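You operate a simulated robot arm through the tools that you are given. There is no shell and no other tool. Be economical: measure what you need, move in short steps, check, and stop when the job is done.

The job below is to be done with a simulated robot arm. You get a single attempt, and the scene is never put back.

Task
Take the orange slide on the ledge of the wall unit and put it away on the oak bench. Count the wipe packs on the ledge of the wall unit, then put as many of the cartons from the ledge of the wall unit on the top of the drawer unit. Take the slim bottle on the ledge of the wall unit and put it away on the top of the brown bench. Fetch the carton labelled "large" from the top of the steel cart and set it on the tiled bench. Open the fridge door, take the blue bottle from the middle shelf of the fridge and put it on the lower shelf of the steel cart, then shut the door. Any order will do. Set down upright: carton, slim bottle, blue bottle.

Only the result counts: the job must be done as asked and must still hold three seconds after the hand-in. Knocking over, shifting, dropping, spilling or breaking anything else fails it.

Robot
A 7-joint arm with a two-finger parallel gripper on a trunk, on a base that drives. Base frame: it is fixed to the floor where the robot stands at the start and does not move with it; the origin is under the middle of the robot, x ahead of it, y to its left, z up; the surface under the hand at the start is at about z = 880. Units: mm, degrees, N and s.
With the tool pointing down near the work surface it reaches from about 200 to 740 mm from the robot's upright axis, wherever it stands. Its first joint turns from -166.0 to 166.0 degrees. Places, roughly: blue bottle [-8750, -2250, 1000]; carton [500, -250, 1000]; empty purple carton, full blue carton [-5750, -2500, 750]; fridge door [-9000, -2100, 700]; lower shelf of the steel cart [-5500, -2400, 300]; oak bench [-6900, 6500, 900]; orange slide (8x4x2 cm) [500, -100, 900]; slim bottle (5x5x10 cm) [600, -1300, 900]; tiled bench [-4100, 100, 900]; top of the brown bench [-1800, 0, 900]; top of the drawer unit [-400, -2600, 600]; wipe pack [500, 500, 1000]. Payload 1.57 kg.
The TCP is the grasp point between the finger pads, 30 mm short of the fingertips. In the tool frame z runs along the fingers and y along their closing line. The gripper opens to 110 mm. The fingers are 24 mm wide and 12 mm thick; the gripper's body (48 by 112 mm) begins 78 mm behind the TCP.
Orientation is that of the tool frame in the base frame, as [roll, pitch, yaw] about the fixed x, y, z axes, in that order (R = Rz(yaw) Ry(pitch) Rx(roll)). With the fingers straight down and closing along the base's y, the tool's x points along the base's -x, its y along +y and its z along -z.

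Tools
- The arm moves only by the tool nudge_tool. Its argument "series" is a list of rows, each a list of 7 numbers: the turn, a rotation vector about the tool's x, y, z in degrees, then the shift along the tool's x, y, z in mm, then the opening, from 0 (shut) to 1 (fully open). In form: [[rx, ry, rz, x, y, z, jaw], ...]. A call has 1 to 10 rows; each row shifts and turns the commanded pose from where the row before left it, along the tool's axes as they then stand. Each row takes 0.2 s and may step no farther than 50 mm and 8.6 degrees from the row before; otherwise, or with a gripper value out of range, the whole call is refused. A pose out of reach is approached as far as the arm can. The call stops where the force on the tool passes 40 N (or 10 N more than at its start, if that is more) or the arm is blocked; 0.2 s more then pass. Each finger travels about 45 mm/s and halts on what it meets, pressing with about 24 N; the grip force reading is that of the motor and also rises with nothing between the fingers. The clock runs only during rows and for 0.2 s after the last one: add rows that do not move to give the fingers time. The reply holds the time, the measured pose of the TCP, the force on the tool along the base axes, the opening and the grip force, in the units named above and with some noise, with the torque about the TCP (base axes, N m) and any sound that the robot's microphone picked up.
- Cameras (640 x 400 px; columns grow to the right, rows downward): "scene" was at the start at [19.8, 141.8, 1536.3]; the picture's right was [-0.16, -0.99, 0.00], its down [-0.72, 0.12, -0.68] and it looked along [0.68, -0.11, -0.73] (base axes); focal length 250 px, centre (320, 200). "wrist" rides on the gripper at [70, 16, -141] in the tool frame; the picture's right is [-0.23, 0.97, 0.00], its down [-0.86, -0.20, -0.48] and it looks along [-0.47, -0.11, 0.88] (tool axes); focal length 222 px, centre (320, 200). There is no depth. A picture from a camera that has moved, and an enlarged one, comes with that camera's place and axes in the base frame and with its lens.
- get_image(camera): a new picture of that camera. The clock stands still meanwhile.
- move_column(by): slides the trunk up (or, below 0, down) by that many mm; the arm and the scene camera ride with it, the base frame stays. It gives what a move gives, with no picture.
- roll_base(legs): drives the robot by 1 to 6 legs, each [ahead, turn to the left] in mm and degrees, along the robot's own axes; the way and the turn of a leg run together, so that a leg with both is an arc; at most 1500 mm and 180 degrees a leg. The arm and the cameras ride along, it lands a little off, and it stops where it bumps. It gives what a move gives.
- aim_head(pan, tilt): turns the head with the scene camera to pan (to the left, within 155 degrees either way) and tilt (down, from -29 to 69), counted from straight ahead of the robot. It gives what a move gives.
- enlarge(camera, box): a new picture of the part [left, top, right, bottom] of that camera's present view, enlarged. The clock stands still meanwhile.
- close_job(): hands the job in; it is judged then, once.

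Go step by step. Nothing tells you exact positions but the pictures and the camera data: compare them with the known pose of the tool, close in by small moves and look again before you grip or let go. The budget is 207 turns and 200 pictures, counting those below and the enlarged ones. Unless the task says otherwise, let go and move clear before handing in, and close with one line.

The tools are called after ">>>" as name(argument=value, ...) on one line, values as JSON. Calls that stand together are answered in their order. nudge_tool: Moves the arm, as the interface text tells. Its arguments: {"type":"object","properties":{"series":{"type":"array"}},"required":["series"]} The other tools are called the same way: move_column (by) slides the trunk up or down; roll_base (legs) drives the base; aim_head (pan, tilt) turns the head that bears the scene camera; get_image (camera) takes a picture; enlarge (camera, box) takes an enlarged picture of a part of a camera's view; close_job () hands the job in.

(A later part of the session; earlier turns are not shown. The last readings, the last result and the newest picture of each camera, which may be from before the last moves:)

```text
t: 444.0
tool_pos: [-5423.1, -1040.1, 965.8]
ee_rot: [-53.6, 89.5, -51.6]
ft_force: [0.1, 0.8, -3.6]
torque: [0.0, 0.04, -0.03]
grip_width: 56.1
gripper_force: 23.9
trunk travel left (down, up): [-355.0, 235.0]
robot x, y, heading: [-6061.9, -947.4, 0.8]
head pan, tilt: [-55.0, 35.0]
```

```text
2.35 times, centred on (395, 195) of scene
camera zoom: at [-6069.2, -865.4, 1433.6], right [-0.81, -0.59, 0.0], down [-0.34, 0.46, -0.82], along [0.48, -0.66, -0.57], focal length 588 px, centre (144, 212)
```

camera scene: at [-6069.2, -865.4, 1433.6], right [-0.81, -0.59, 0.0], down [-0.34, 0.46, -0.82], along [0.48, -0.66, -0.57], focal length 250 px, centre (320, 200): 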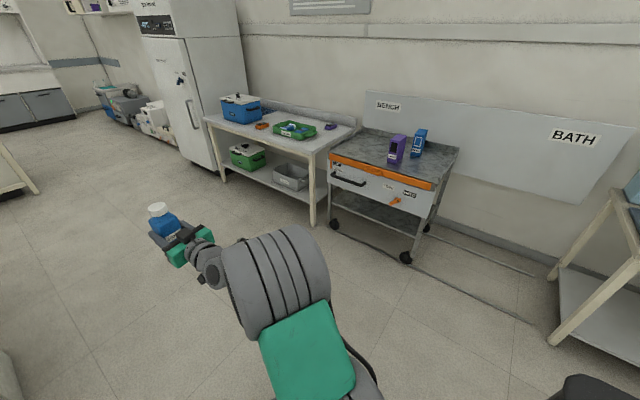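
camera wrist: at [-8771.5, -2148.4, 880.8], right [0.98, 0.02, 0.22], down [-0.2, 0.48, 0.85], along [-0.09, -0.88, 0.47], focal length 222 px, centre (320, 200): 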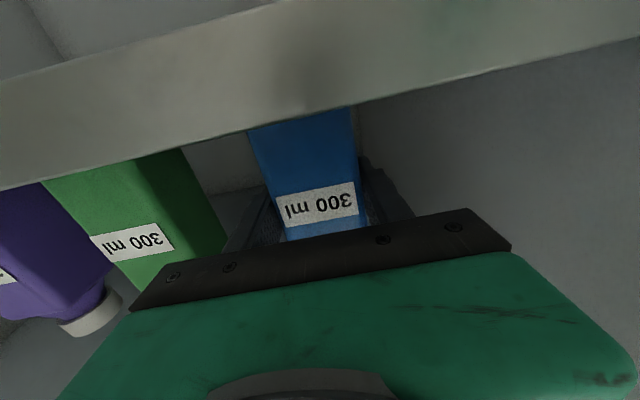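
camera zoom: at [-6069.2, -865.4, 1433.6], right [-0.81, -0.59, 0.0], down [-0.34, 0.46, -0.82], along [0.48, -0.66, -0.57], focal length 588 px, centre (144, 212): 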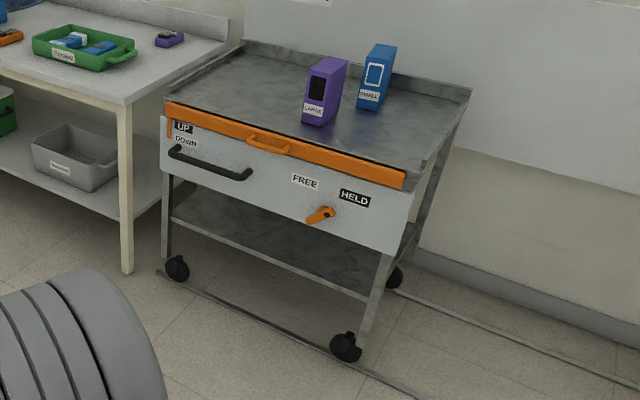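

The purple carton is labelled LARGE, the blue one SMALL. The gap under the panel is about z 276..451, enough for the 145 mm bottle just inside the edge. I line up facing the cart and lower the trunk.

>>> roll_base(legs=[[540, 0], [0, -91], [330, 0]])

>>> move_column(by=-350)

>>> aim_head(pan=-5, tilt=25)

>>> get_image(camera="scene")

```text
t: 452.8
tool_pos: [-5646.4, -1906.5, 965.4]
ee_rot: [-53.6, 89.4, -143.9]
ft_force: [-0.1, 0.4, -4.1]
torque: [0.02, -0.01, -0.01]
grip_width: 56.2
gripper_force: 24.3
trunk travel left (down, up): [-355.0, 235.0]
robot x, y, heading: [-5530.6, -1275.0, -91.6]
head pan, tilt: [-55.0, 35.0]
```

```text
t: 456.2
tool_pos: [-5647.3, -1906.8, 615.0]
ee_rot: [-54.6, 89.4, -145.1]
ft_force: [0.5, -0.4, -3.4]
torque: [0.01, 0.04, 0.0]
grip_width: 55.7
gripper_force: 23.9
trunk travel left (down, up): [-5.0, 585.0]
robot x, y, heading: [-5529.2, -1278.8, -91.6]
head pan, tilt: [-55.0, 35.0]
```

```text
t: 457.4
tool_pos: [-5646.1, -1909.4, 615.0]
ee_rot: [-55.2, 89.5, -145.5]
ft_force: [0.0, 0.8, -3.3]
torque: [0.03, 0.02, 0.0]
grip_width: 55.9
gripper_force: 24.6
trunk travel left (down, up): [-5.0, 585.0]
robot x, y, heading: [-5530.1, -1277.3, -91.4]
head pan, tilt: [-5.0, 25.0]
```

```text
69 pictures are left
camera scene: at [-5381.5, -1311.3, 1099.3], right [-0.99, 0.11, 0.0], down [0.05, 0.42, -0.91], along [-0.1, -0.9, -0.42], focal length 250 px, centre (320, 200)
```

scene: 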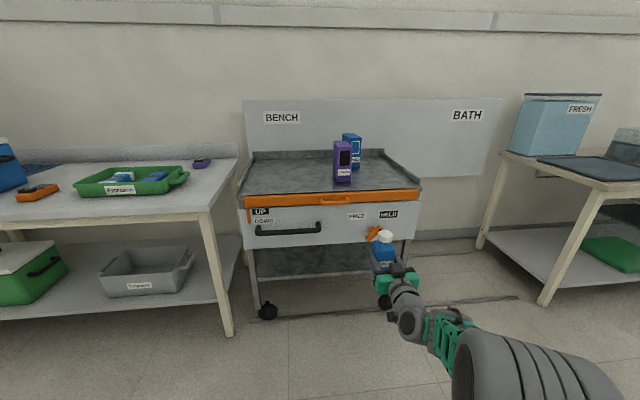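

Opening z about 270..445. I lower the arm in place, moving slightly left.

>>> nudge_tool(series=[[0, 0, 0, 45, 10, 0, 0.3], [0, 0, 0, 45, 10, 0, 0.3], [0, 0, 0, 45, 10, 0, 0.3], [0, 0, 0, 45, 10, 0, 0.3], [0, 0, 0, 45, 10, 0, 0.3], [0, 0, 0, 40, 10, 0, 0.3], [0, 0, 0, 0, 0, 0, 0.3]])

>>> get_image(camera="scene")

>>> get_image(camera="wrist")

```text
t: 459.0
tool_pos: [-5588.2, -1911.0, 347.6]
ee_rot: [-54.9, 89.4, -145.2]
ft_force: [-0.4, 0.8, -4.3]
torque: [0.02, -0.03, 0.03]
grip_width: 55.8
gripper_force: 24.1
trunk travel left (down, up): [-5.0, 585.0]
robot x, y, heading: [-5528.5, -1276.2, -91.5]
head pan, tilt: [-5.0, 25.0]
```

```text
68 pictures are left
camera scene: at [-5381.4, -1311.3, 1099.4], right [-0.99, 0.11, 0.0], down [0.05, 0.42, -0.91], along [-0.1, -0.9, -0.42], focal length 250 px, centre (320, 200)
```

scene: 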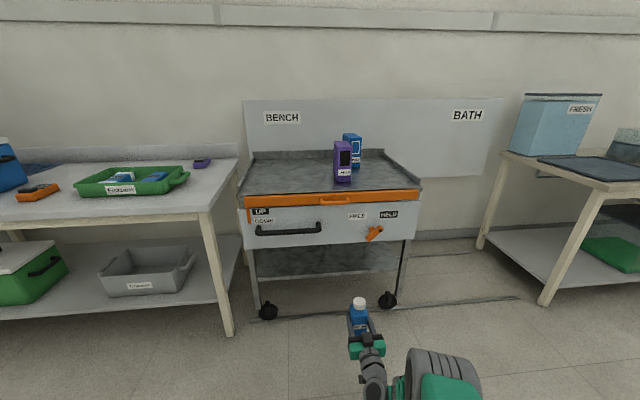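

```text
67 pictures are left
camera wrist: at [-5570.9, -1769.5, 277.9], right [0.98, -0.01, 0.22], down [-0.19, 0.48, 0.85], along [-0.11, -0.87, 0.47], focal length 222 px, centre (320, 200)
```

wrist: 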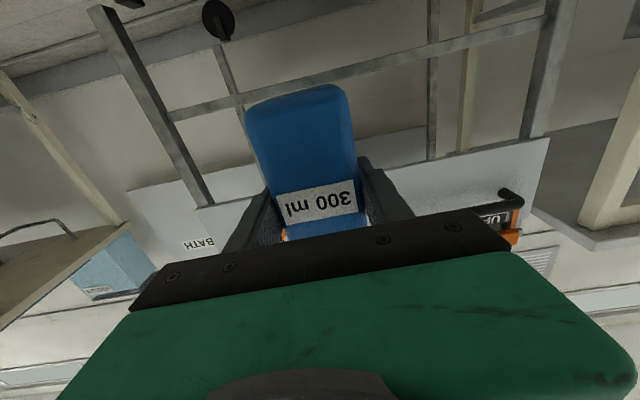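

Shelf edge at z about 291 and panel bottom at about 472. I raise the bottle 22 mm and drive it up to the opening.

>>> nudge_tool(series=[[0, 0, 0, -22, 0, 0, 0.3], [0, 0, 0, 0, 0, 0, 0.3]])

>>> roll_base(legs=[[255, 0]])

>>> get_image(camera="scene")

>>> get_image(camera="wrist")

```text
t: 459.6
tool_pos: [-5586.3, -1910.3, 371.4]
ee_rot: [-55.5, 89.5, -146.0]
ft_force: [0.2, 0.3, -3.9]
torque: [0.02, 0.03, 0.0]
grip_width: 55.7
gripper_force: 24.3
trunk travel left (down, up): [-5.0, 585.0]
robot x, y, heading: [-5528.8, -1277.6, -91.6]
head pan, tilt: [-5.0, 25.0]
```

```text
t: 461.4
tool_pos: [-5591.3, -2167.8, 371.2]
ee_rot: [-55.4, 89.4, -145.8]
ft_force: [1.1, -0.5, -3.5]
torque: [0.01, 0.01, 0.02]
grip_width: 55.8
gripper_force: 23.9
trunk travel left (down, up): [-5.0, 585.0]
robot x, y, heading: [-5532.2, -1530.6, -91.4]
head pan, tilt: [-5.0, 25.0]
```

```text
66 pictures are left
camera scene: at [-5388.0, -1568.2, 1099.4], right [-0.99, 0.11, 0.0], down [0.05, 0.42, -0.91], along [-0.1, -0.9, -0.42], focal length 250 px, centre (320, 200)
```

scene: 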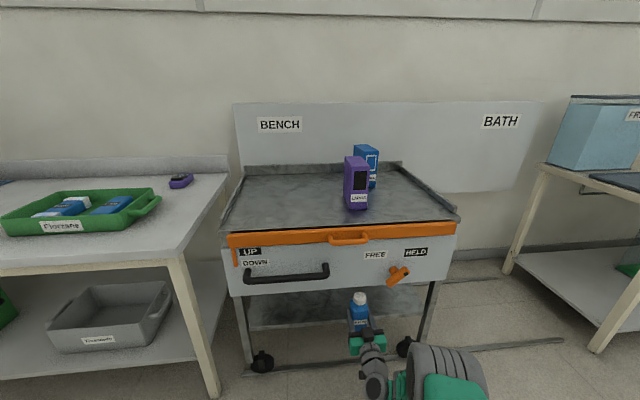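

```text
65 pictures are left
camera wrist: at [-5575.8, -2026.1, 301.4], right [0.98, 0.0, 0.22], down [-0.19, 0.48, 0.85], along [-0.11, -0.88, 0.47], focal length 222 px, centre (320, 200)
```

wrist: 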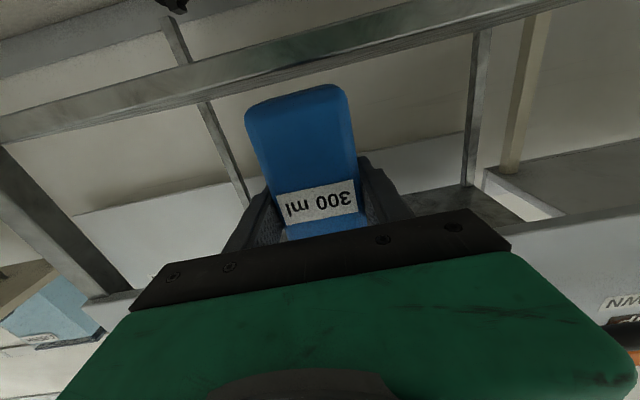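

Clearances are tight; I zoom to measure the cap against the panel's lower edge.

>>> enlarge(camera="scene", box=[300, 260, 428, 340])

>>> enlarge(camera="wrist", box=[160, 0, 480, 200])

```text
5.00 times, centred on (364, 300) of scene
camera zoom: at [-5388.0, -1568.2, 1099.4], right [-0.99, 0.11, 0.0], down [0.05, 0.42, -0.91], along [-0.1, -0.9, -0.42], focal length 1249 px, centre (100, -300)
```

zoom: 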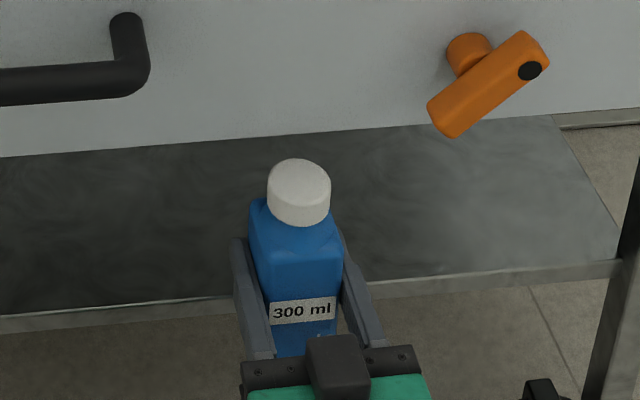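

```text
2.00 times, centred on (320, 100) of wrist
camera zoom: at [-5575.8, -2026.1, 301.4], right [0.98, 0.0, 0.22], down [-0.19, 0.48, 0.85], along [-0.11, -0.88, 0.47], focal length 444 px, centre (320, 400)
```

zoom: 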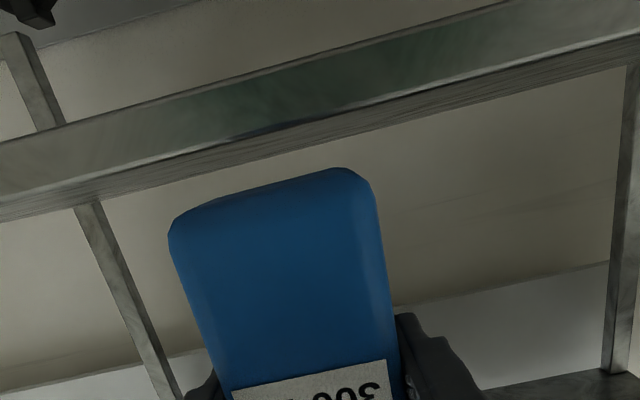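

Shelf top z 287, bottle bottom z 305, cap top 454, panel bottom about 467. I lower 11 mm and go in slowly.

>>> nudge_tool(series=[[0, 0, 0, 11, 0, 0, 0.3], [0, 0, 0, 0, 0, 0, 0.3]])

>>> roll_base(legs=[[45, 0]])

>>> enlarge(camera="scene", box=[300, 260, 428, 340])

>>> enlarge(camera="wrist", box=[160, 0, 480, 200])

```text
t: 462.1
tool_pos: [-5591.1, -2166.5, 359.6]
ee_rot: [-59.9, 89.5, -150.1]
ft_force: [0.2, 0.5, -4.5]
torque: [0.01, -0.04, 0.02]
grip_width: 55.9
gripper_force: 24.0
trunk travel left (down, up): [-5.0, 585.0]
robot x, y, heading: [-5537.6, -1530.7, -91.4]
head pan, tilt: [-5.0, 25.0]
```

```text
t: 462.9
tool_pos: [-5593.2, -2211.8, 361.2]
ee_rot: [-56.6, 89.5, -146.8]
ft_force: [0.7, 0.1, -3.5]
torque: [0.01, -0.02, 0.01]
grip_width: 56.0
gripper_force: 23.9
trunk travel left (down, up): [-5.0, 585.0]
robot x, y, heading: [-5539.0, -1580.1, -91.4]
head pan, tilt: [-5.0, 25.0]
```

```text
5.00 times, centred on (364, 300) of scene
camera zoom: at [-5389.1, -1613.1, 1099.4], right [-0.99, 0.11, 0.0], down [0.05, 0.42, -0.91], along [-0.1, -0.9, -0.42], focal length 1249 px, centre (100, -300)
```

zoom: 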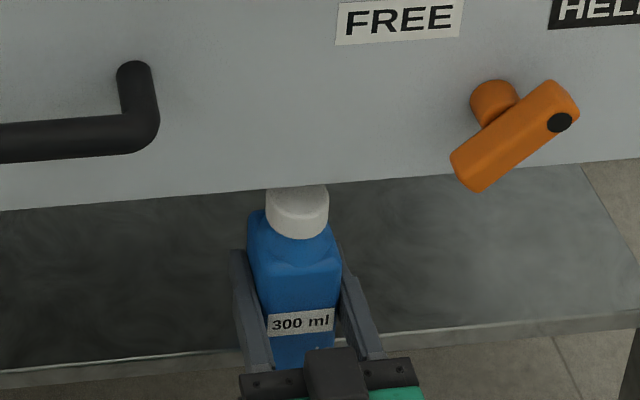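

```text
2.00 times, centred on (320, 100) of wrist
camera zoom: at [-5576.6, -2070.6, 290.4], right [0.98, 0.0, 0.22], down [-0.19, 0.48, 0.85], along [-0.11, -0.88, 0.47], focal length 444 px, centre (320, 400)
```

zoom: 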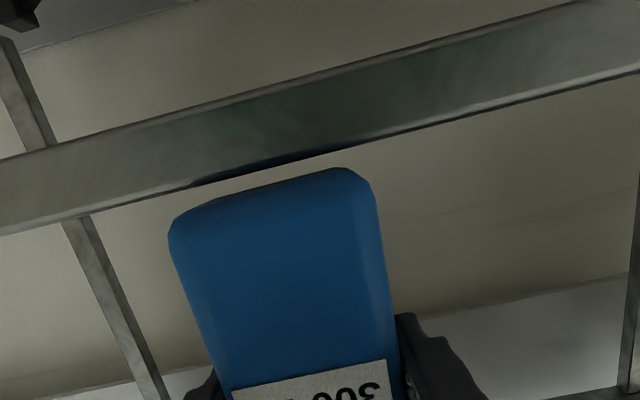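

The cap has passed behind the panel's lower edge without contact. I go on in.

>>> roll_base(legs=[[45, 0]])

>>> enlarge(camera="wrist", box=[160, 0, 480, 200])

>>> roll_base(legs=[[40, 0]])

>>> get_image(camera="wrist")

>>> get_image(camera="scene")

```text
t: 463.9
tool_pos: [-5594.7, -2256.9, 360.4]
ee_rot: [-58.0, 89.4, -148.3]
ft_force: [0.2, 0.5, -3.8]
torque: [0.02, -0.02, 0.04]
grip_width: 56.1
gripper_force: 24.2
trunk travel left (down, up): [-5.0, 585.0]
robot x, y, heading: [-5538.1, -1620.5, -91.7]
head pan, tilt: [-5.0, 25.0]
```

```text
2.00 times, centred on (320, 100) of wrist
camera zoom: at [-5578.3, -2114.7, 290.4], right [0.98, 0.0, 0.22], down [-0.19, 0.48, 0.85], along [-0.11, -0.88, 0.47], focal length 444 px, centre (320, 400)
```

zoom: 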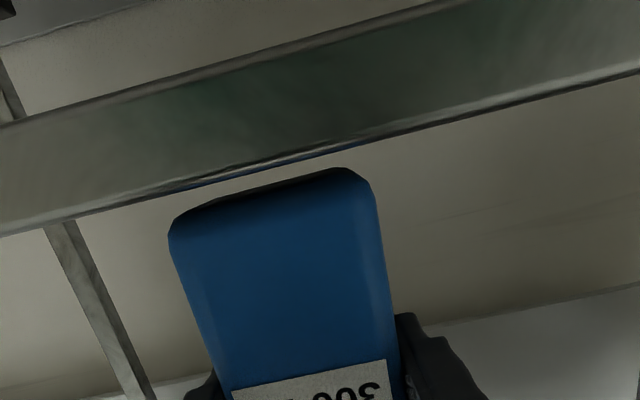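

```text
t: 464.7
tool_pos: [-5595.6, -2296.3, 359.7]
ee_rot: [-59.7, 89.6, -150.0]
ft_force: [-0.6, 0.2, -3.7]
torque: [-0.01, 0.0, 0.01]
grip_width: 55.7
gripper_force: 24.2
trunk travel left (down, up): [-5.0, 585.0]
robot x, y, heading: [-5537.0, -1663.2, -91.4]
head pan, tilt: [-5.0, 25.0]
```

```text
59 pictures are left
camera wrist: at [-5579.2, -2154.6, 290.3], right [0.98, 0.0, 0.22], down [-0.19, 0.48, 0.85], along [-0.11, -0.88, 0.47], focal length 222 px, centre (320, 200)
```

wrist: 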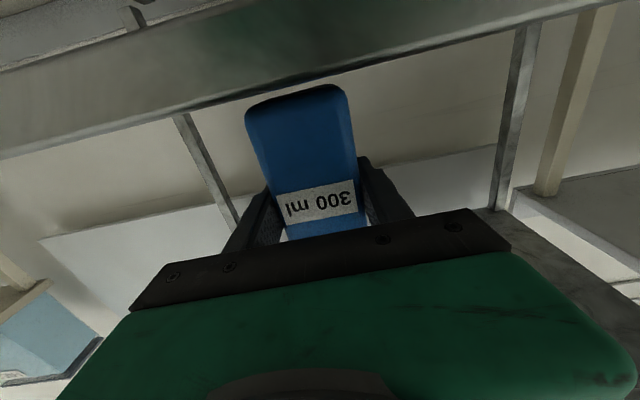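

```text
58 pictures are left
camera scene: at [-5391.4, -1697.6, 1099.4], right [-0.99, 0.11, 0.0], down [0.05, 0.42, -0.91], along [-0.1, -0.9, -0.42], focal length 250 px, centre (320, 200)
```

scene: 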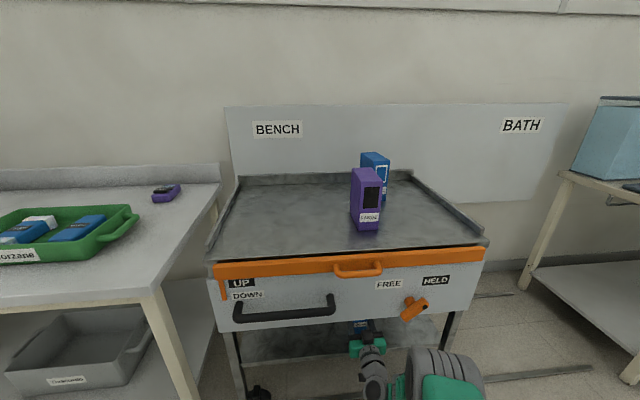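

Bottle is over the shelf. I lower it to contact in small steps.

>>> nudge_tool(series=[[0, 0, 0, 2, 0, 0, 0.3], [0, 0, 0, 2, 0, 0, 0.3], [0, 0, 0, 0, 0, 0, 0.3]])

>>> nudge_tool(series=[[0, 0, 0, 1.5, 0, 0, 0.3], [0, 0, 0, 0, 0, 0, 0.3]])

>>> nudge_tool(series=[[0, 0, 0, 1.5, 0, 0, 0.3], [0, 0, 0, 0, 0, 0, 0.3]])

```text
t: 465.5
tool_pos: [-5594.4, -2296.8, 355.3]
ee_rot: [-56.1, 89.4, -146.4]
ft_force: [-1.1, -0.1, -2.2]
torque: [-0.07, -0.04, -0.02]
grip_width: 55.8
gripper_force: 24.4
trunk travel left (down, up): [-5.0, 585.0]
robot x, y, heading: [-5536.0, -1662.6, -91.3]
head pan, tilt: [-5.0, 25.0]
```

```text
t: 466.1
tool_pos: [-5593.9, -2295.7, 356.0]
ee_rot: [-44.4, 89.4, -134.7]
ft_force: [1.9, 2.3, 7.8]
torque: [0.34, -0.39, 0.04]
grip_width: 55.8
gripper_force: 23.7
trunk travel left (down, up): [-5.0, 585.0]
robot x, y, heading: [-5538.2, -1665.7, -91.3]
head pan, tilt: [-5.0, 25.0]
```

```text
t: 466.7
tool_pos: [-5594.7, -2296.4, 355.8]
ee_rot: [-38.4, 89.2, -129.0]
ft_force: [1.2, 3.9, 15.2]
torque: [0.09, -0.63, 0.09]
grip_width: 55.7
gripper_force: 23.9
trunk travel left (down, up): [-5.0, 585.0]
robot x, y, heading: [-5538.1, -1661.7, -91.5]
head pan, tilt: [-5.0, 25.0]
```

Contact with the shelf. I ease up 1.5 mm, open, and reverse out straight.

>>> nudge_tool(series=[[0, 0, 0, -1.5, 0, 0, 0.3], [0, 0, 0, 0, 0, 0, 0.75], [0, 0, 0, 0, 0, 0, 0.75], [0, 0, 0, 0, 0, 0, 0.75], [0, 0, 0, 0, 0, 0, 0.75]])

>>> roll_base(legs=[[-60, 0], [-200, 0]])

>>> get_image(camera="wrist")

>>> get_image(camera="scene")

```text
t: 467.9
tool_pos: [-5596.2, -2296.4, 355.6]
ee_rot: [-59.3, 89.4, -149.5]
ft_force: [-0.3, -0.3, 1.1]
torque: [0.02, -0.04, -0.03]
grip_width: 82.7
gripper_force: 0.1
trunk travel left (down, up): [-5.0, 585.0]
robot x, y, heading: [-5536.7, -1663.2, -91.5]
head pan, tilt: [-5.0, 25.0]
```

```text
t: 470.1
tool_pos: [-5590.1, -2037.0, 354.6]
ee_rot: [-58.2, 89.5, -148.7]
ft_force: [-0.3, -0.5, 0.2]
torque: [-0.02, 0.02, -0.03]
grip_width: 82.5
gripper_force: 0.1
trunk travel left (down, up): [-5.0, 585.0]
robot x, y, heading: [-5531.4, -1405.1, -91.9]
head pan, tilt: [-5.0, 25.0]
```

```text
57 pictures are left
camera wrist: at [-5572.9, -1896.3, 284.8], right [0.98, -0.01, 0.22], down [-0.19, 0.48, 0.85], along [-0.11, -0.88, 0.47], focal length 222 px, centre (320, 200)
```

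wrist: 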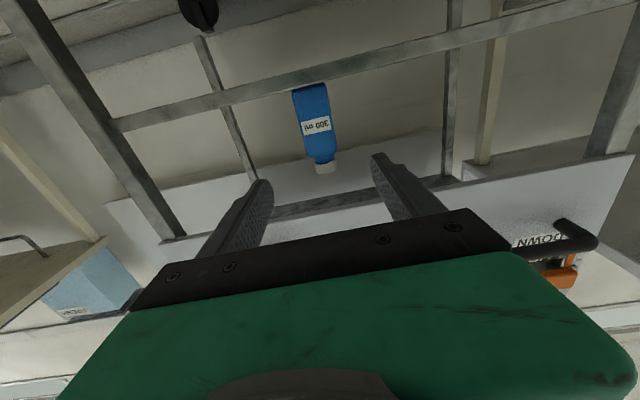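

```text
56 pictures are left
camera scene: at [-5384.4, -1439.1, 1099.4], right [-0.99, 0.11, 0.0], down [0.05, 0.42, -0.91], along [-0.1, -0.9, -0.42], focal length 250 px, centre (320, 200)
```

scene: 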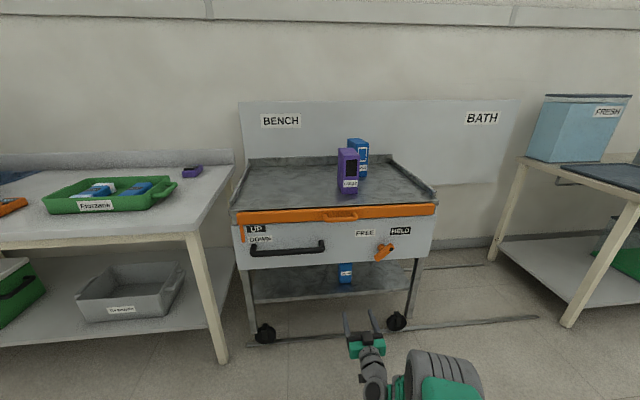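

The blue bottle stands upright on the lower shelf. Now back to shut the fridge: I raise the trunk, close the fingers and drive west to look at the door.

>>> move_column(by=500)

>>> nudge_tool(series=[[0, 0, 0, 0, 0, 0, 0], [0, 0, 0, 0, 0, 0, 0], [0, 0, 0, 0, 0, 0, 0], [0, 0, 0, 0, 0, 0, 0]])

>>> roll_base(legs=[[-405, 0], [0, -88], [1200, 0], [1200, 0], [1000, 0]])

>>> aim_head(pan=45, tilt=30)

>>> get_image(camera="scene")

```text
refused: 500 is not a number from -400 to 400
```

```text
t: 471.1
tool_pos: [-5589.8, -2037.4, 354.3]
ee_rot: [-58.3, 89.5, -148.7]
ft_force: [0.0, -0.4, -0.1]
torque: [-0.02, 0.02, 0.03]
grip_width: 0.1
gripper_force: 3.2
trunk travel left (down, up): [-5.0, 585.0]
robot x, y, heading: [-5532.9, -1405.6, -91.8]
head pan, tilt: [-5.0, 25.0]
```

```text
t: 493.7
tool_pos: [-9587.7, -869.8, 354.4]
ee_rot: [-58.5, 89.6, 122.0]
ft_force: [0.2, 1.0, 0.3]
torque: [-0.01, -0.01, 0.01]
grip_width: 0.0
gripper_force: 22.0
trunk travel left (down, up): [-5.0, 585.0]
robot x, y, heading: [-8953.0, -919.9, 179.6]
head pan, tilt: [-5.0, 25.0]
```

```text
t: 494.9
tool_pos: [-9588.9, -871.7, 354.3]
ee_rot: [-58.5, 89.5, 122.0]
ft_force: [-0.8, -0.5, -0.3]
torque: [0.01, 0.02, 0.03]
grip_width: 0.3
gripper_force: 21.7
trunk travel left (down, up): [-5.0, 585.0]
robot x, y, heading: [-8956.9, -917.3, 179.5]
head pan, tilt: [45.0, 30.0]
```

```text
55 pictures are left
camera scene: at [-8959.2, -1138.0, 1091.4], right [-0.7, 0.72, 0.0], down [0.36, 0.35, -0.87], along [-0.62, -0.6, -0.5], focal length 250 px, centre (320, 200)
```

scene: 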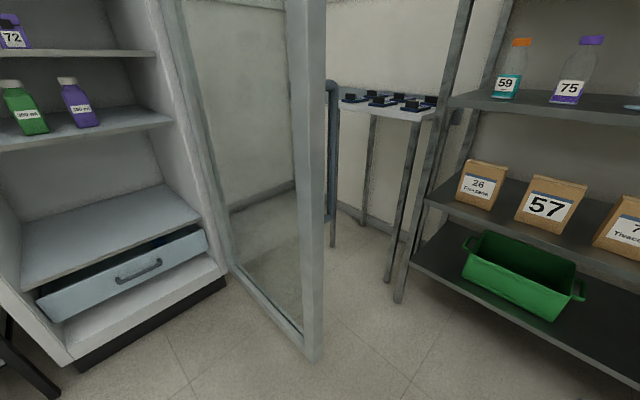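

The door stands near 90°. I raise the trunk, move a little, then sweep the hand against the door's outer face by turning.

>>> move_column(by=400)

>>> roll_base(legs=[[0, 20], [200, 0], [0, 30]])

>>> aim_head(pan=20, tilt=35)

>>> get_image(camera="scene")

```text
t: 498.7
tool_pos: [-9588.8, -871.6, 754.3]
ee_rot: [-58.7, 89.5, 121.9]
ft_force: [0.3, -0.9, 0.6]
torque: [0.01, 0.03, -0.01]
grip_width: 0.0
gripper_force: 21.7
trunk travel left (down, up): [-405.0, 185.0]
robot x, y, heading: [-8951.4, -920.1, 179.7]
head pan, tilt: [45.0, 30.0]
```

```text
t: 502.9
tool_pos: [-9587.4, -1442.8, 754.5]
ee_rot: [-58.6, 89.6, 172.1]
ft_force: [0.2, -0.9, 0.3]
torque: [0.01, 0.01, 0.0]
grip_width: 0.0
gripper_force: 21.1
trunk travel left (down, up): [-405.0, 185.0]
robot x, y, heading: [-9141.9, -986.0, -130.4]
head pan, tilt: [45.0, 30.0]
```

```text
t: 503.8
tool_pos: [-9587.1, -1442.1, 755.3]
ee_rot: [-58.3, 89.5, 172.2]
ft_force: [-0.2, 0.9, -0.2]
torque: [-0.01, -0.02, 0.02]
grip_width: 0.0
gripper_force: 21.0
trunk travel left (down, up): [-405.0, 185.0]
robot x, y, heading: [-9145.6, -986.1, -130.7]
head pan, tilt: [20.0, 35.0]
```

```text
54 pictures are left
camera scene: at [-9016.5, -1123.7, 1483.6], right [-0.94, 0.35, 0.0], down [0.2, 0.54, -0.82], along [-0.29, -0.77, -0.57], focal length 250 px, centre (320, 200)
```

scene: 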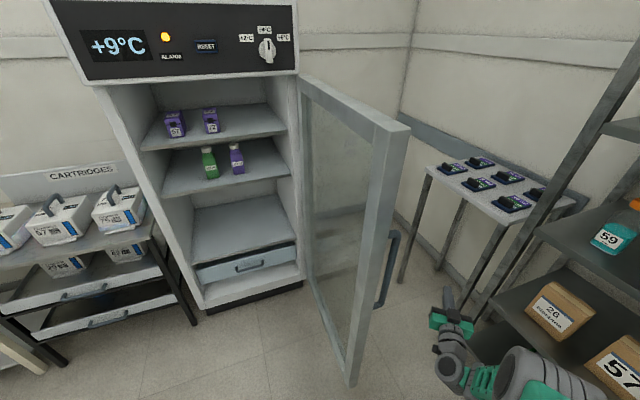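

The fridge alarm lamp is on at +9 °C, so I shut the door now: turn left in small steps to sweep it.

>>> roll_base(legs=[[0, 12], [0, 12], [0, 10], [0, 10], [0, 5]])

>>> get_image(camera="scene")

```text
t: 505.6
tool_pos: [-9407.1, -1558.2, 756.2]
ee_rot: [9.4, 89.4, -100.8]
ft_force: [-1.3, 26.3, 19.6]
torque: [1.69, -1.41, 1.59]
grip_width: 0.0
gripper_force: 21.8
trunk travel left (down, up): [-405.0, 185.0]
robot x, y, heading: [-9145.5, -984.8, -111.1]
head pan, tilt: [20.0, 35.0]
stopped in leg 2: the force on the tool passed its limit at 88 N (the readings are from after the stop); the commanded pose is now the measured one
```

```text
53 pictures are left
camera scene: at [-8977.8, -1069.6, 1483.9], right [-1.0, 0.02, 0.0], down [0.01, 0.57, -0.82], along [-0.02, -0.82, -0.57], focal length 250 px, centre (320, 200)
```

scene: 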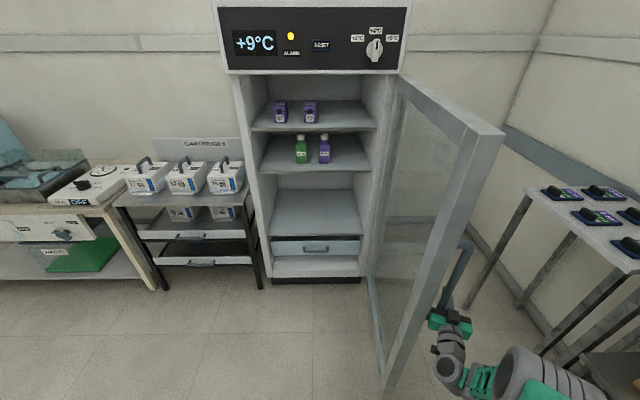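

The hand met the door handle, which can serve for pushing too. I continue with gentle turns.

>>> roll_base(legs=[[0, 4], [0, 4], [0, 4]])

>>> get_image(camera="scene")

```text
t: 506.3
tool_pos: [-9406.8, -1559.4, 755.7]
ee_rot: [19.7, 89.3, -90.7]
ft_force: [-1.5, 18.1, 14.3]
torque: [1.15, -1.07, 1.05]
grip_width: 0.1
gripper_force: 21.6
trunk travel left (down, up): [-405.0, 185.0]
robot x, y, heading: [-9143.4, -985.1, -111.1]
head pan, tilt: [20.0, 35.0]
stopped in leg 1: the force on the tool passed its limit at 57 N (the readings are from after the stop); the commanded pose is now the measured one
```

```text
52 pictures are left
camera scene: at [-8977.4, -1070.2, 1483.7], right [-1.0, 0.02, 0.0], down [0.01, 0.57, -0.82], along [-0.02, -0.82, -0.57], focal length 250 px, centre (320, 200)
```

scene: 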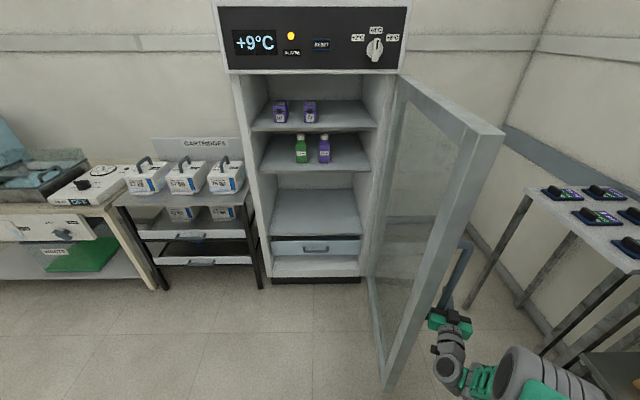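

The gripper's body face is jammed on the handle bar. I turn back, drop below the handle and sweep against the plain door instead.

>>> roll_base(legs=[[0, -8]])

>>> move_column(by=-230)

>>> roll_base(legs=[[0, 8], [0, 5], [0, 5], [0, 5], [0, 5], [0, 5]])

>>> get_image(camera="scene")

```text
t: 507.3
tool_pos: [-9483.1, -1519.6, 753.7]
ee_rot: [10.8, 89.7, -107.3]
ft_force: [-0.9, 0.4, 0.0]
torque: [0.02, -0.01, 0.02]
grip_width: 0.0
gripper_force: 20.7
trunk travel left (down, up): [-405.0, 185.0]
robot x, y, heading: [-9141.0, -984.7, -119.0]
head pan, tilt: [20.0, 35.0]
```

```text
t: 509.8
tool_pos: [-9482.8, -1518.8, 524.0]
ee_rot: [10.7, 89.6, -107.4]
ft_force: [-0.9, 0.0, -0.2]
torque: [-0.01, 0.0, -0.02]
grip_width: 0.0
gripper_force: 21.7
trunk travel left (down, up): [-175.0, 415.0]
robot x, y, heading: [-9145.1, -984.6, -118.7]
head pan, tilt: [20.0, 35.0]
```

```text
t: 513.2
tool_pos: [-9141.2, -1617.9, 522.8]
ee_rot: [11.1, 89.6, -74.4]
ft_force: [0.1, -0.2, -0.2]
torque: [-0.01, -0.04, -0.02]
grip_width: 0.0
gripper_force: 21.4
trunk travel left (down, up): [-175.0, 415.0]
robot x, y, heading: [-9141.7, -987.2, -86.2]
head pan, tilt: [20.0, 35.0]
```

```text
51 pictures are left
camera scene: at [-8955.9, -995.7, 1253.6], right [-0.92, -0.4, 0.0], down [-0.23, 0.53, -0.82], along [0.33, -0.75, -0.57], focal length 250 px, centre (320, 200)
```

scene: 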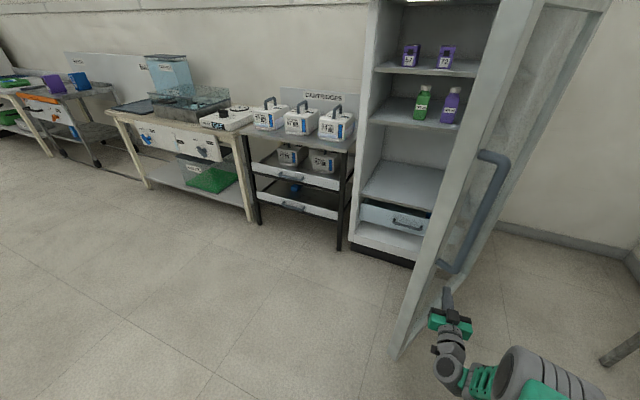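

The door is swinging shut (about 65°). One more small turn, then I drive forward to push it closed.

>>> roll_base(legs=[[0, 5], [100, 0], [100, 0], [80, 0]])

>>> get_image(camera="scene")

```text
t: 516.3
tool_pos: [-9041.3, -1893.6, 522.8]
ee_rot: [10.4, 89.7, -70.0]
ft_force: [0.9, -0.3, -0.9]
torque: [0.01, -0.04, 0.01]
grip_width: 0.1
gripper_force: 21.6
trunk travel left (down, up): [-175.0, 415.0]
robot x, y, heading: [-9102.1, -1261.8, -81.1]
head pan, tilt: [20.0, 35.0]
```

```text
50 pictures are left
camera scene: at [-8912.8, -1256.5, 1253.6], right [-0.88, -0.48, 0.0], down [-0.28, 0.5, -0.82], along [0.39, -0.72, -0.57], focal length 250 px, centre (320, 200)
```

scene: 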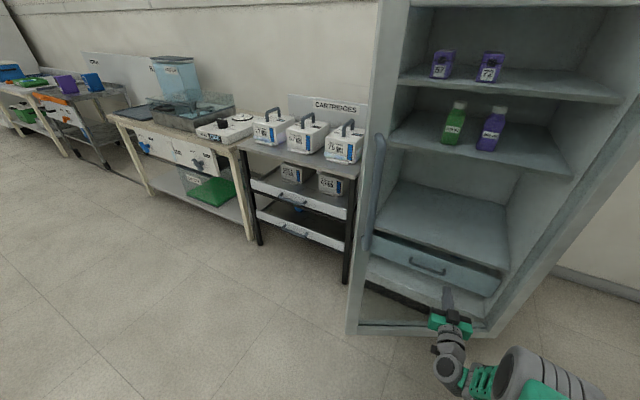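

>>> roll_base(legs=[[60, 0], [50, 0], [40, 0]])

>>> get_image(camera="scene")

```text
t: 518.3
tool_pos: [-9017.0, -2040.2, 524.8]
ee_rot: [10.1, 89.7, -70.2]
ft_force: [0.3, -1.3, 0.5]
torque: [-0.03, 0.01, 0.02]
grip_width: 0.3
gripper_force: 21.5
trunk travel left (down, up): [-175.0, 415.0]
robot x, y, heading: [-9079.3, -1410.6, -81.2]
head pan, tilt: [20.0, 35.0]
```

```text
49 pictures are left
camera scene: at [-8889.8, -1404.6, 1253.6], right [-0.88, -0.48, 0.0], down [-0.28, 0.5, -0.82], along [0.4, -0.72, -0.57], focal length 250 px, centre (320, 200)
```

scene: 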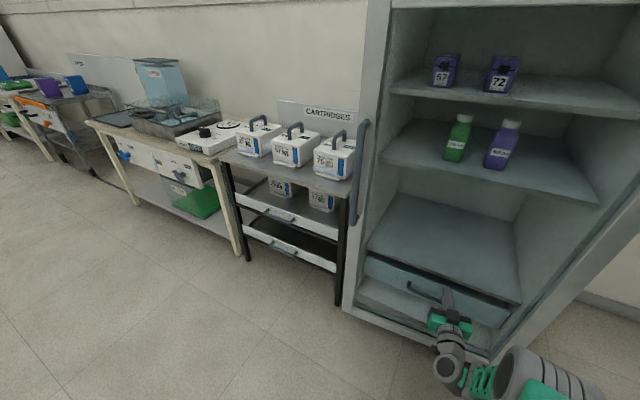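

>>> roll_base(legs=[[20, 0], [15, 0], [15, 0], [10, 0]])

>>> get_image(camera="scene")

```text
t: 519.9
tool_pos: [-9011.9, -2084.2, 523.1]
ee_rot: [33.9, 89.4, -46.6]
ft_force: [-1.5, 8.0, 4.8]
torque: [-0.14, 0.06, -0.08]
grip_width: 0.0
gripper_force: 20.9
trunk travel left (down, up): [-175.0, 415.0]
robot x, y, heading: [-9069.1, -1454.1, -81.4]
head pan, tilt: [20.0, 35.0]
stopped in leg 3: the force on the tool passed its limit at 69 N (the readings are from after the stop); the commanded pose is now the measured one
```

```text
48 pictures are left
camera scene: at [-8882.9, -1448.6, 1253.6], right [-0.88, -0.48, 0.0], down [-0.28, 0.5, -0.82], along [0.4, -0.72, -0.57], focal length 250 px, centre (320, 200)
```

scene: 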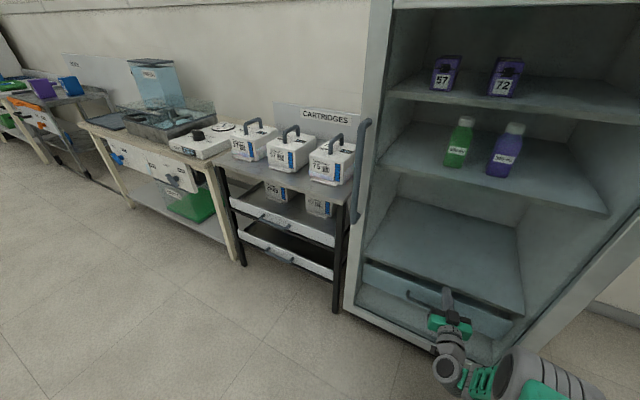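

The push stopped firmly, so the door should be shut. I back off and check.

>>> roll_base(legs=[[-520, 0], [0, 82]])

>>> aim_head(pan=-80, tilt=20)

>>> get_image(camera="scene")

```text
t: 526.4
tool_pos: [-8520.2, -959.9, 522.7]
ee_rot: [36.2, 89.6, 39.0]
ft_force: [0.1, 0.8, 0.3]
torque: [-0.03, 0.05, -0.01]
grip_width: 0.0
gripper_force: 21.9
trunk travel left (down, up): [-175.0, 415.0]
robot x, y, heading: [-9148.7, -943.9, 2.1]
head pan, tilt: [20.0, 35.0]
```

```text
t: 528.2
tool_pos: [-8519.9, -959.9, 523.9]
ee_rot: [36.3, 89.6, 39.1]
ft_force: [0.7, -0.1, -0.3]
torque: [-0.02, -0.01, -0.02]
grip_width: 0.2
gripper_force: 21.2
trunk travel left (down, up): [-175.0, 415.0]
robot x, y, heading: [-9153.8, -944.8, 2.3]
head pan, tilt: [-80.0, 20.0]
```

```text
47 pictures are left
camera scene: at [-9196.7, -883.2, 1277.5], right [-0.98, -0.21, 0.0], down [-0.07, 0.33, -0.94], along [0.2, -0.92, -0.34], focal length 250 px, centre (320, 200)
```

scene: 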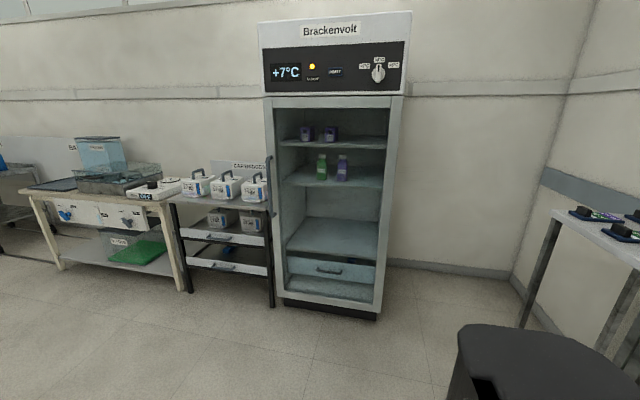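

The temperature is falling again, so the door is shut. Now the LARGE (purple) carton: I raise the trunk, point the tool down and drive back to the cart.

>>> move_column(by=300)

>>> nudge_tool(series=[[0, 8.5, 0, 0, 0, 0, 0.5], [0, 8.5, 0, 0, 0, 0, 1], [0, 8.5, 0, 0, 0, 0, 1], [0, 8.5, 0, 0, 0, 0, 1], [0, 8.5, 0, 0, 0, 0, 1], [0, 8.5, 0, 0, 0, 0, 1], [0, 8.5, 0, 0, 0, 0, 1], [0, 8.5, 0, 0, 0, 0, 1], [0, 8.5, 0, 0, 0, 0, 1], [0, 8.5, 0, 0, 0, 0, 1]])

>>> nudge_tool(series=[[0, 4.5, 0, 0, 0, -50, 1], [0, 0, 0, 0, 0, -50, 1], [0, 0, 0, 40, 0, -50, 1], [0, 0, 0, 40, 0, -50, 1], [0, 0, 0, 40, 0, -50, 1], [0, 0, 0, 0, 0, 0, 1]])

>>> roll_base(legs=[[0, -3], [1250, 0], [1250, 0], [1120, 0], [0, -89], [350, 0]])

```text
t: 531.2
tool_pos: [-8520.8, -961.0, 821.9]
ee_rot: [36.7, 89.6, 39.7]
ft_force: [1.2, -0.3, 0.1]
torque: [0.03, -0.01, 0.01]
grip_width: 0.1
gripper_force: 21.2
trunk travel left (down, up): [-475.0, 115.0]
robot x, y, heading: [-9152.2, -944.5, 2.2]
head pan, tilt: [-80.0, 20.0]
```

```text
t: 533.4
tool_pos: [-8520.5, -960.4, 823.0]
ee_rot: [179.7, 5.5, -177.1]
ft_force: [-0.5, 0.8, 1.1]
torque: [-0.01, 0.03, 0.01]
grip_width: 110.1
gripper_force: 0.0
trunk travel left (down, up): [-475.0, 115.0]
robot x, y, heading: [-9150.6, -943.5, 2.1]
head pan, tilt: [-80.0, 20.0]
```

```text
refused: row 3 steps farther than a row can; nothing moved
```

```text
t: 557.1
tool_pos: [-5529.5, -1941.6, 821.7]
ee_rot: [179.7, 5.3, 91.7]
ft_force: [0.3, 0.7, -0.9]
torque: [0.0, -0.05, 0.0]
grip_width: 109.7
gripper_force: 0.1
trunk travel left (down, up): [-475.0, 115.0]
robot x, y, heading: [-5507.2, -1311.1, -89.1]
head pan, tilt: [-80.0, 20.0]
```

>>> nudge_tool(series=[[0, 5.3, 0, 0, 0, -45, 1], [0, 0, 0, 0, 0, -45, 1], [0, 0, 0, 0, 0, -45, 1], [0, 0, 0, 0, 0, -45, 1], [0, 0, 0, 0, 0, 0, 1]])

>>> aim_head(pan=0, tilt=40)

>>> get_image(camera="scene")

>>> get_image(camera="wrist")

```text
t: 558.3
tool_pos: [-5532.0, -1938.1, 1002.4]
ee_rot: [179.7, 0.1, 91.8]
ft_force: [-0.2, 0.5, 0.0]
torque: [0.02, -0.03, 0.03]
grip_width: 110.0
gripper_force: 0.1
trunk travel left (down, up): [-475.0, 115.0]
robot x, y, heading: [-5505.4, -1311.1, -88.9]
head pan, tilt: [-80.0, 20.0]
```

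```text
t: 559.8
tool_pos: [-5531.8, -1937.8, 1001.7]
ee_rot: [179.7, 0.1, 91.7]
ft_force: [-0.5, -0.7, 0.7]
torque: [0.02, -0.01, -0.02]
grip_width: 110.2
gripper_force: 0.1
trunk travel left (down, up): [-475.0, 115.0]
robot x, y, heading: [-5503.0, -1309.0, -88.9]
head pan, tilt: [0.0, 40.0]
```

```text
46 pictures are left
camera scene: at [-5346.8, -1332.7, 1546.1], right [-1.0, -0.02, 0.0], down [-0.01, 0.64, -0.77], along [0.01, -0.77, -0.64], focal length 250 px, centre (320, 200)
```

scene: 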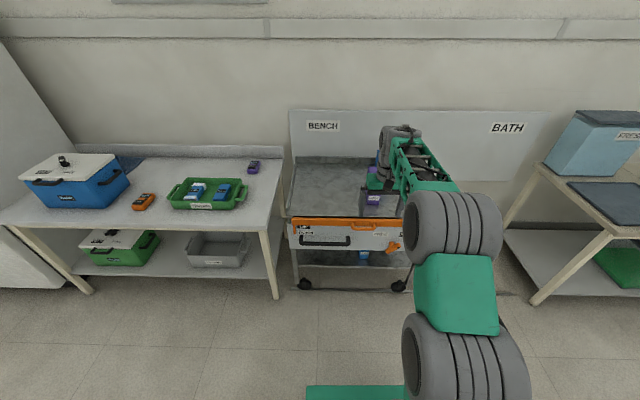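

```text
45 pictures are left
camera wrist: at [-5518.7, -1867.0, 1144.2], right [0.98, -0.2, 0.01], down [-0.18, -0.86, 0.48], along [-0.09, -0.47, -0.88], focal length 222 px, centre (320, 200)
```

wrist: 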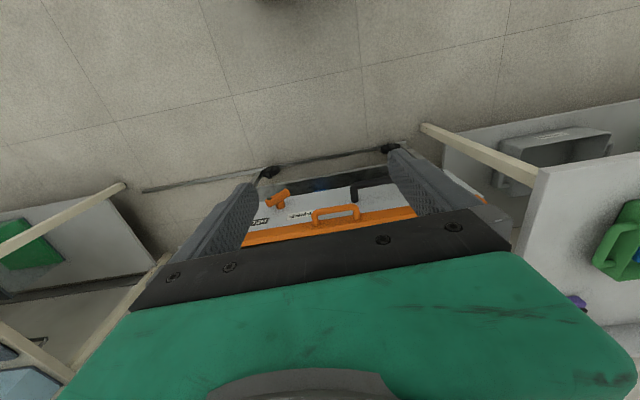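

>>> roll_base(legs=[[270, 0]])

>>> get_image(camera="wrist")

```text
t: 561.7
tool_pos: [-5525.8, -2206.5, 1002.9]
ee_rot: [179.7, 0.0, 91.8]
ft_force: [0.3, 0.0, 0.7]
torque: [-0.02, 0.02, 0.02]
grip_width: 110.0
gripper_force: 0.1
trunk travel left (down, up): [-475.0, 115.0]
robot x, y, heading: [-5498.1, -1575.9, -89.0]
head pan, tilt: [0.0, 40.0]
```

```text
44 pictures are left
camera wrist: at [-5513.1, -2134.9, 1144.0], right [0.98, -0.2, 0.01], down [-0.17, -0.86, 0.48], along [-0.09, -0.47, -0.88], focal length 222 px, centre (320, 200)
```

wrist: 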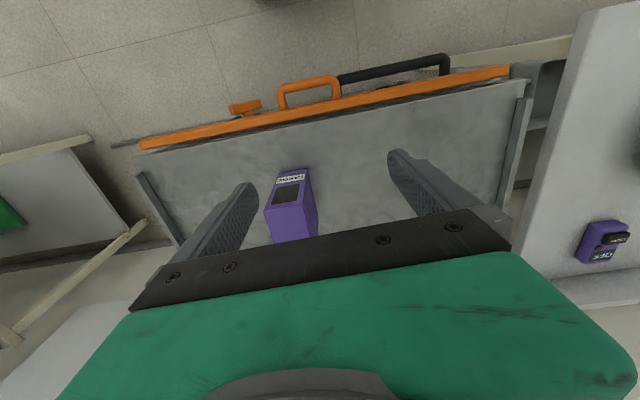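

Purple carton front is at about [-5594,-2282], top z about 880. I move over it for a look at its depth.

>>> nudge_tool(series=[[0, 0, 0, -30, -34, 0, 1], [0, 0, 0, -30, -34, 0, 1], [0, 0, 0, -20, 0, 0, 1], [0, 0, 0, 0, 0, 0, 1]])

>>> get_image(camera="wrist")

```text
t: 562.7
tool_pos: [-5595.3, -2285.5, 1002.8]
ee_rot: [-180.0, 0.0, 91.8]
ft_force: [-0.1, -0.4, -0.2]
torque: [0.02, 0.03, -0.04]
grip_width: 110.3
gripper_force: 0.1
trunk travel left (down, up): [-475.0, 115.0]
robot x, y, heading: [-5496.4, -1576.4, -88.9]
head pan, tilt: [0.0, 40.0]
```

```text
43 pictures are left
camera wrist: at [-5580.4, -2215.5, 1144.8], right [0.98, -0.2, 0.0], down [-0.17, -0.86, 0.48], along [-0.09, -0.47, -0.88], focal length 222 px, centre (320, 200)
```

wrist: 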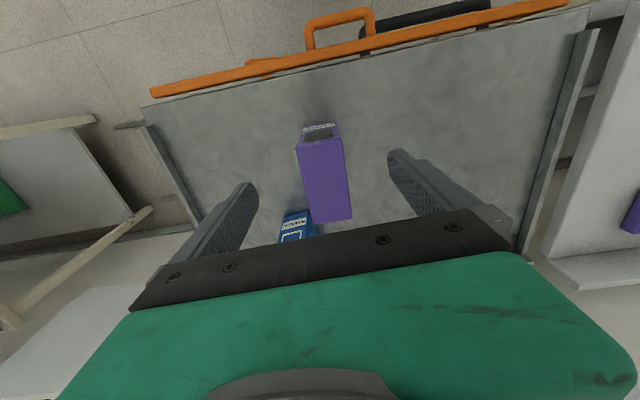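

Carton centre about [-5596,-2339], 53 by 114 mm, top z 877. I drive nearer, centre and descend.

>>> roll_base(legs=[[110, 0]])

>>> nudge_tool(series=[[0, 0, 0, 28, 0, 0, 1], [0, 0, 0, 28, -2, 0, 1], [0, 0, 0, 0, 0, 45, 1], [0, 0, 0, 0, 0, 20, 1], [0, 0, 0, 0, 0, 0, 1]])

>>> get_image(camera="wrist")

```text
t: 563.9
tool_pos: [-5591.9, -2396.6, 1002.5]
ee_rot: [180.0, 0.0, 91.8]
ft_force: [-0.1, 0.1, 0.3]
torque: [-0.02, -0.03, -0.01]
grip_width: 109.9
gripper_force: 0.0
trunk travel left (down, up): [-475.0, 115.0]
robot x, y, heading: [-5497.9, -1689.6, -89.0]
head pan, tilt: [0.0, 40.0]
```

```text
t: 565.1
tool_pos: [-5593.5, -2338.1, 937.2]
ee_rot: [-180.0, 0.0, 91.8]
ft_force: [-0.3, -0.5, 0.0]
torque: [0.01, -0.01, -0.04]
grip_width: 109.8
gripper_force: 0.1
trunk travel left (down, up): [-475.0, 115.0]
robot x, y, heading: [-5496.5, -1692.2, -88.8]
head pan, tilt: [0.0, 40.0]
```

```text
42 pictures are left
camera wrist: at [-5579.7, -2268.1, 1080.5], right [0.98, -0.2, 0.0], down [-0.17, -0.86, 0.48], along [-0.09, -0.47, -0.88], focal length 222 px, centre (320, 200)
```

wrist: 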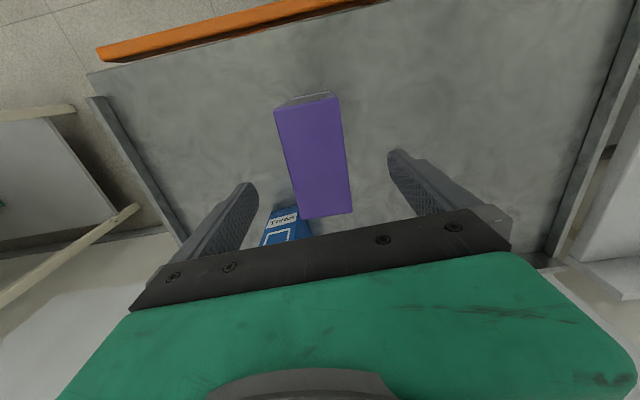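

>>> nudge_tool(series=[[0, 0, 0, 4, -4, 35, 1], [0, 0, 0, 0, 0, 40, 1], [0, 0, 0, 0, 0, 30, 1], [0, 0, 0, 0, 0, 0, 0.3], [0, 0, 0, 0, 0, 0, 0.3], [0, 0, 0, 0, 0, 0, 0.3], [0, 0, 0, 0, 0, 0, 0.3], [0, 0, 0, 0, 0, 0, 0.3], [0, 0, 0, 0, 0, 0, 0.3], [0, 0, 0, 0, 0, 0, 0.3]])

>>> get_image(camera="wrist")

```text
t: 567.3
tool_pos: [-5598.8, -2336.1, 830.2]
ee_rot: [180.0, 0.0, 91.7]
ft_force: [0.2, 0.3, -0.6]
torque: [-0.01, -0.03, 0.01]
grip_width: 60.2
gripper_force: 23.9
trunk travel left (down, up): [-475.0, 115.0]
robot x, y, heading: [-5495.3, -1690.5, -89.1]
head pan, tilt: [0.0, 40.0]
```

```text
41 pictures are left
camera wrist: at [-5584.9, -2265.1, 973.1], right [0.98, -0.2, 0.0], down [-0.17, -0.86, 0.48], along [-0.09, -0.47, -0.88], focal length 222 px, centre (320, 200)
```

wrist: 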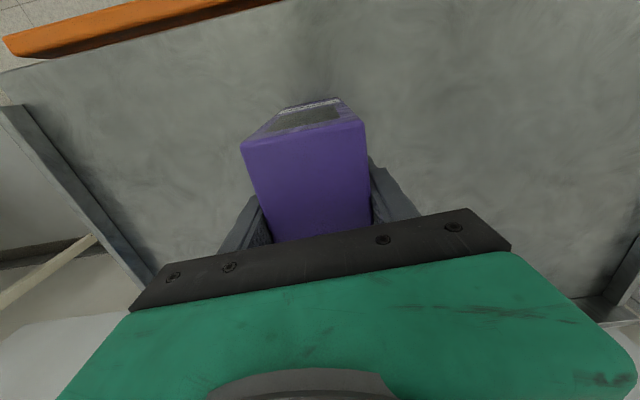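

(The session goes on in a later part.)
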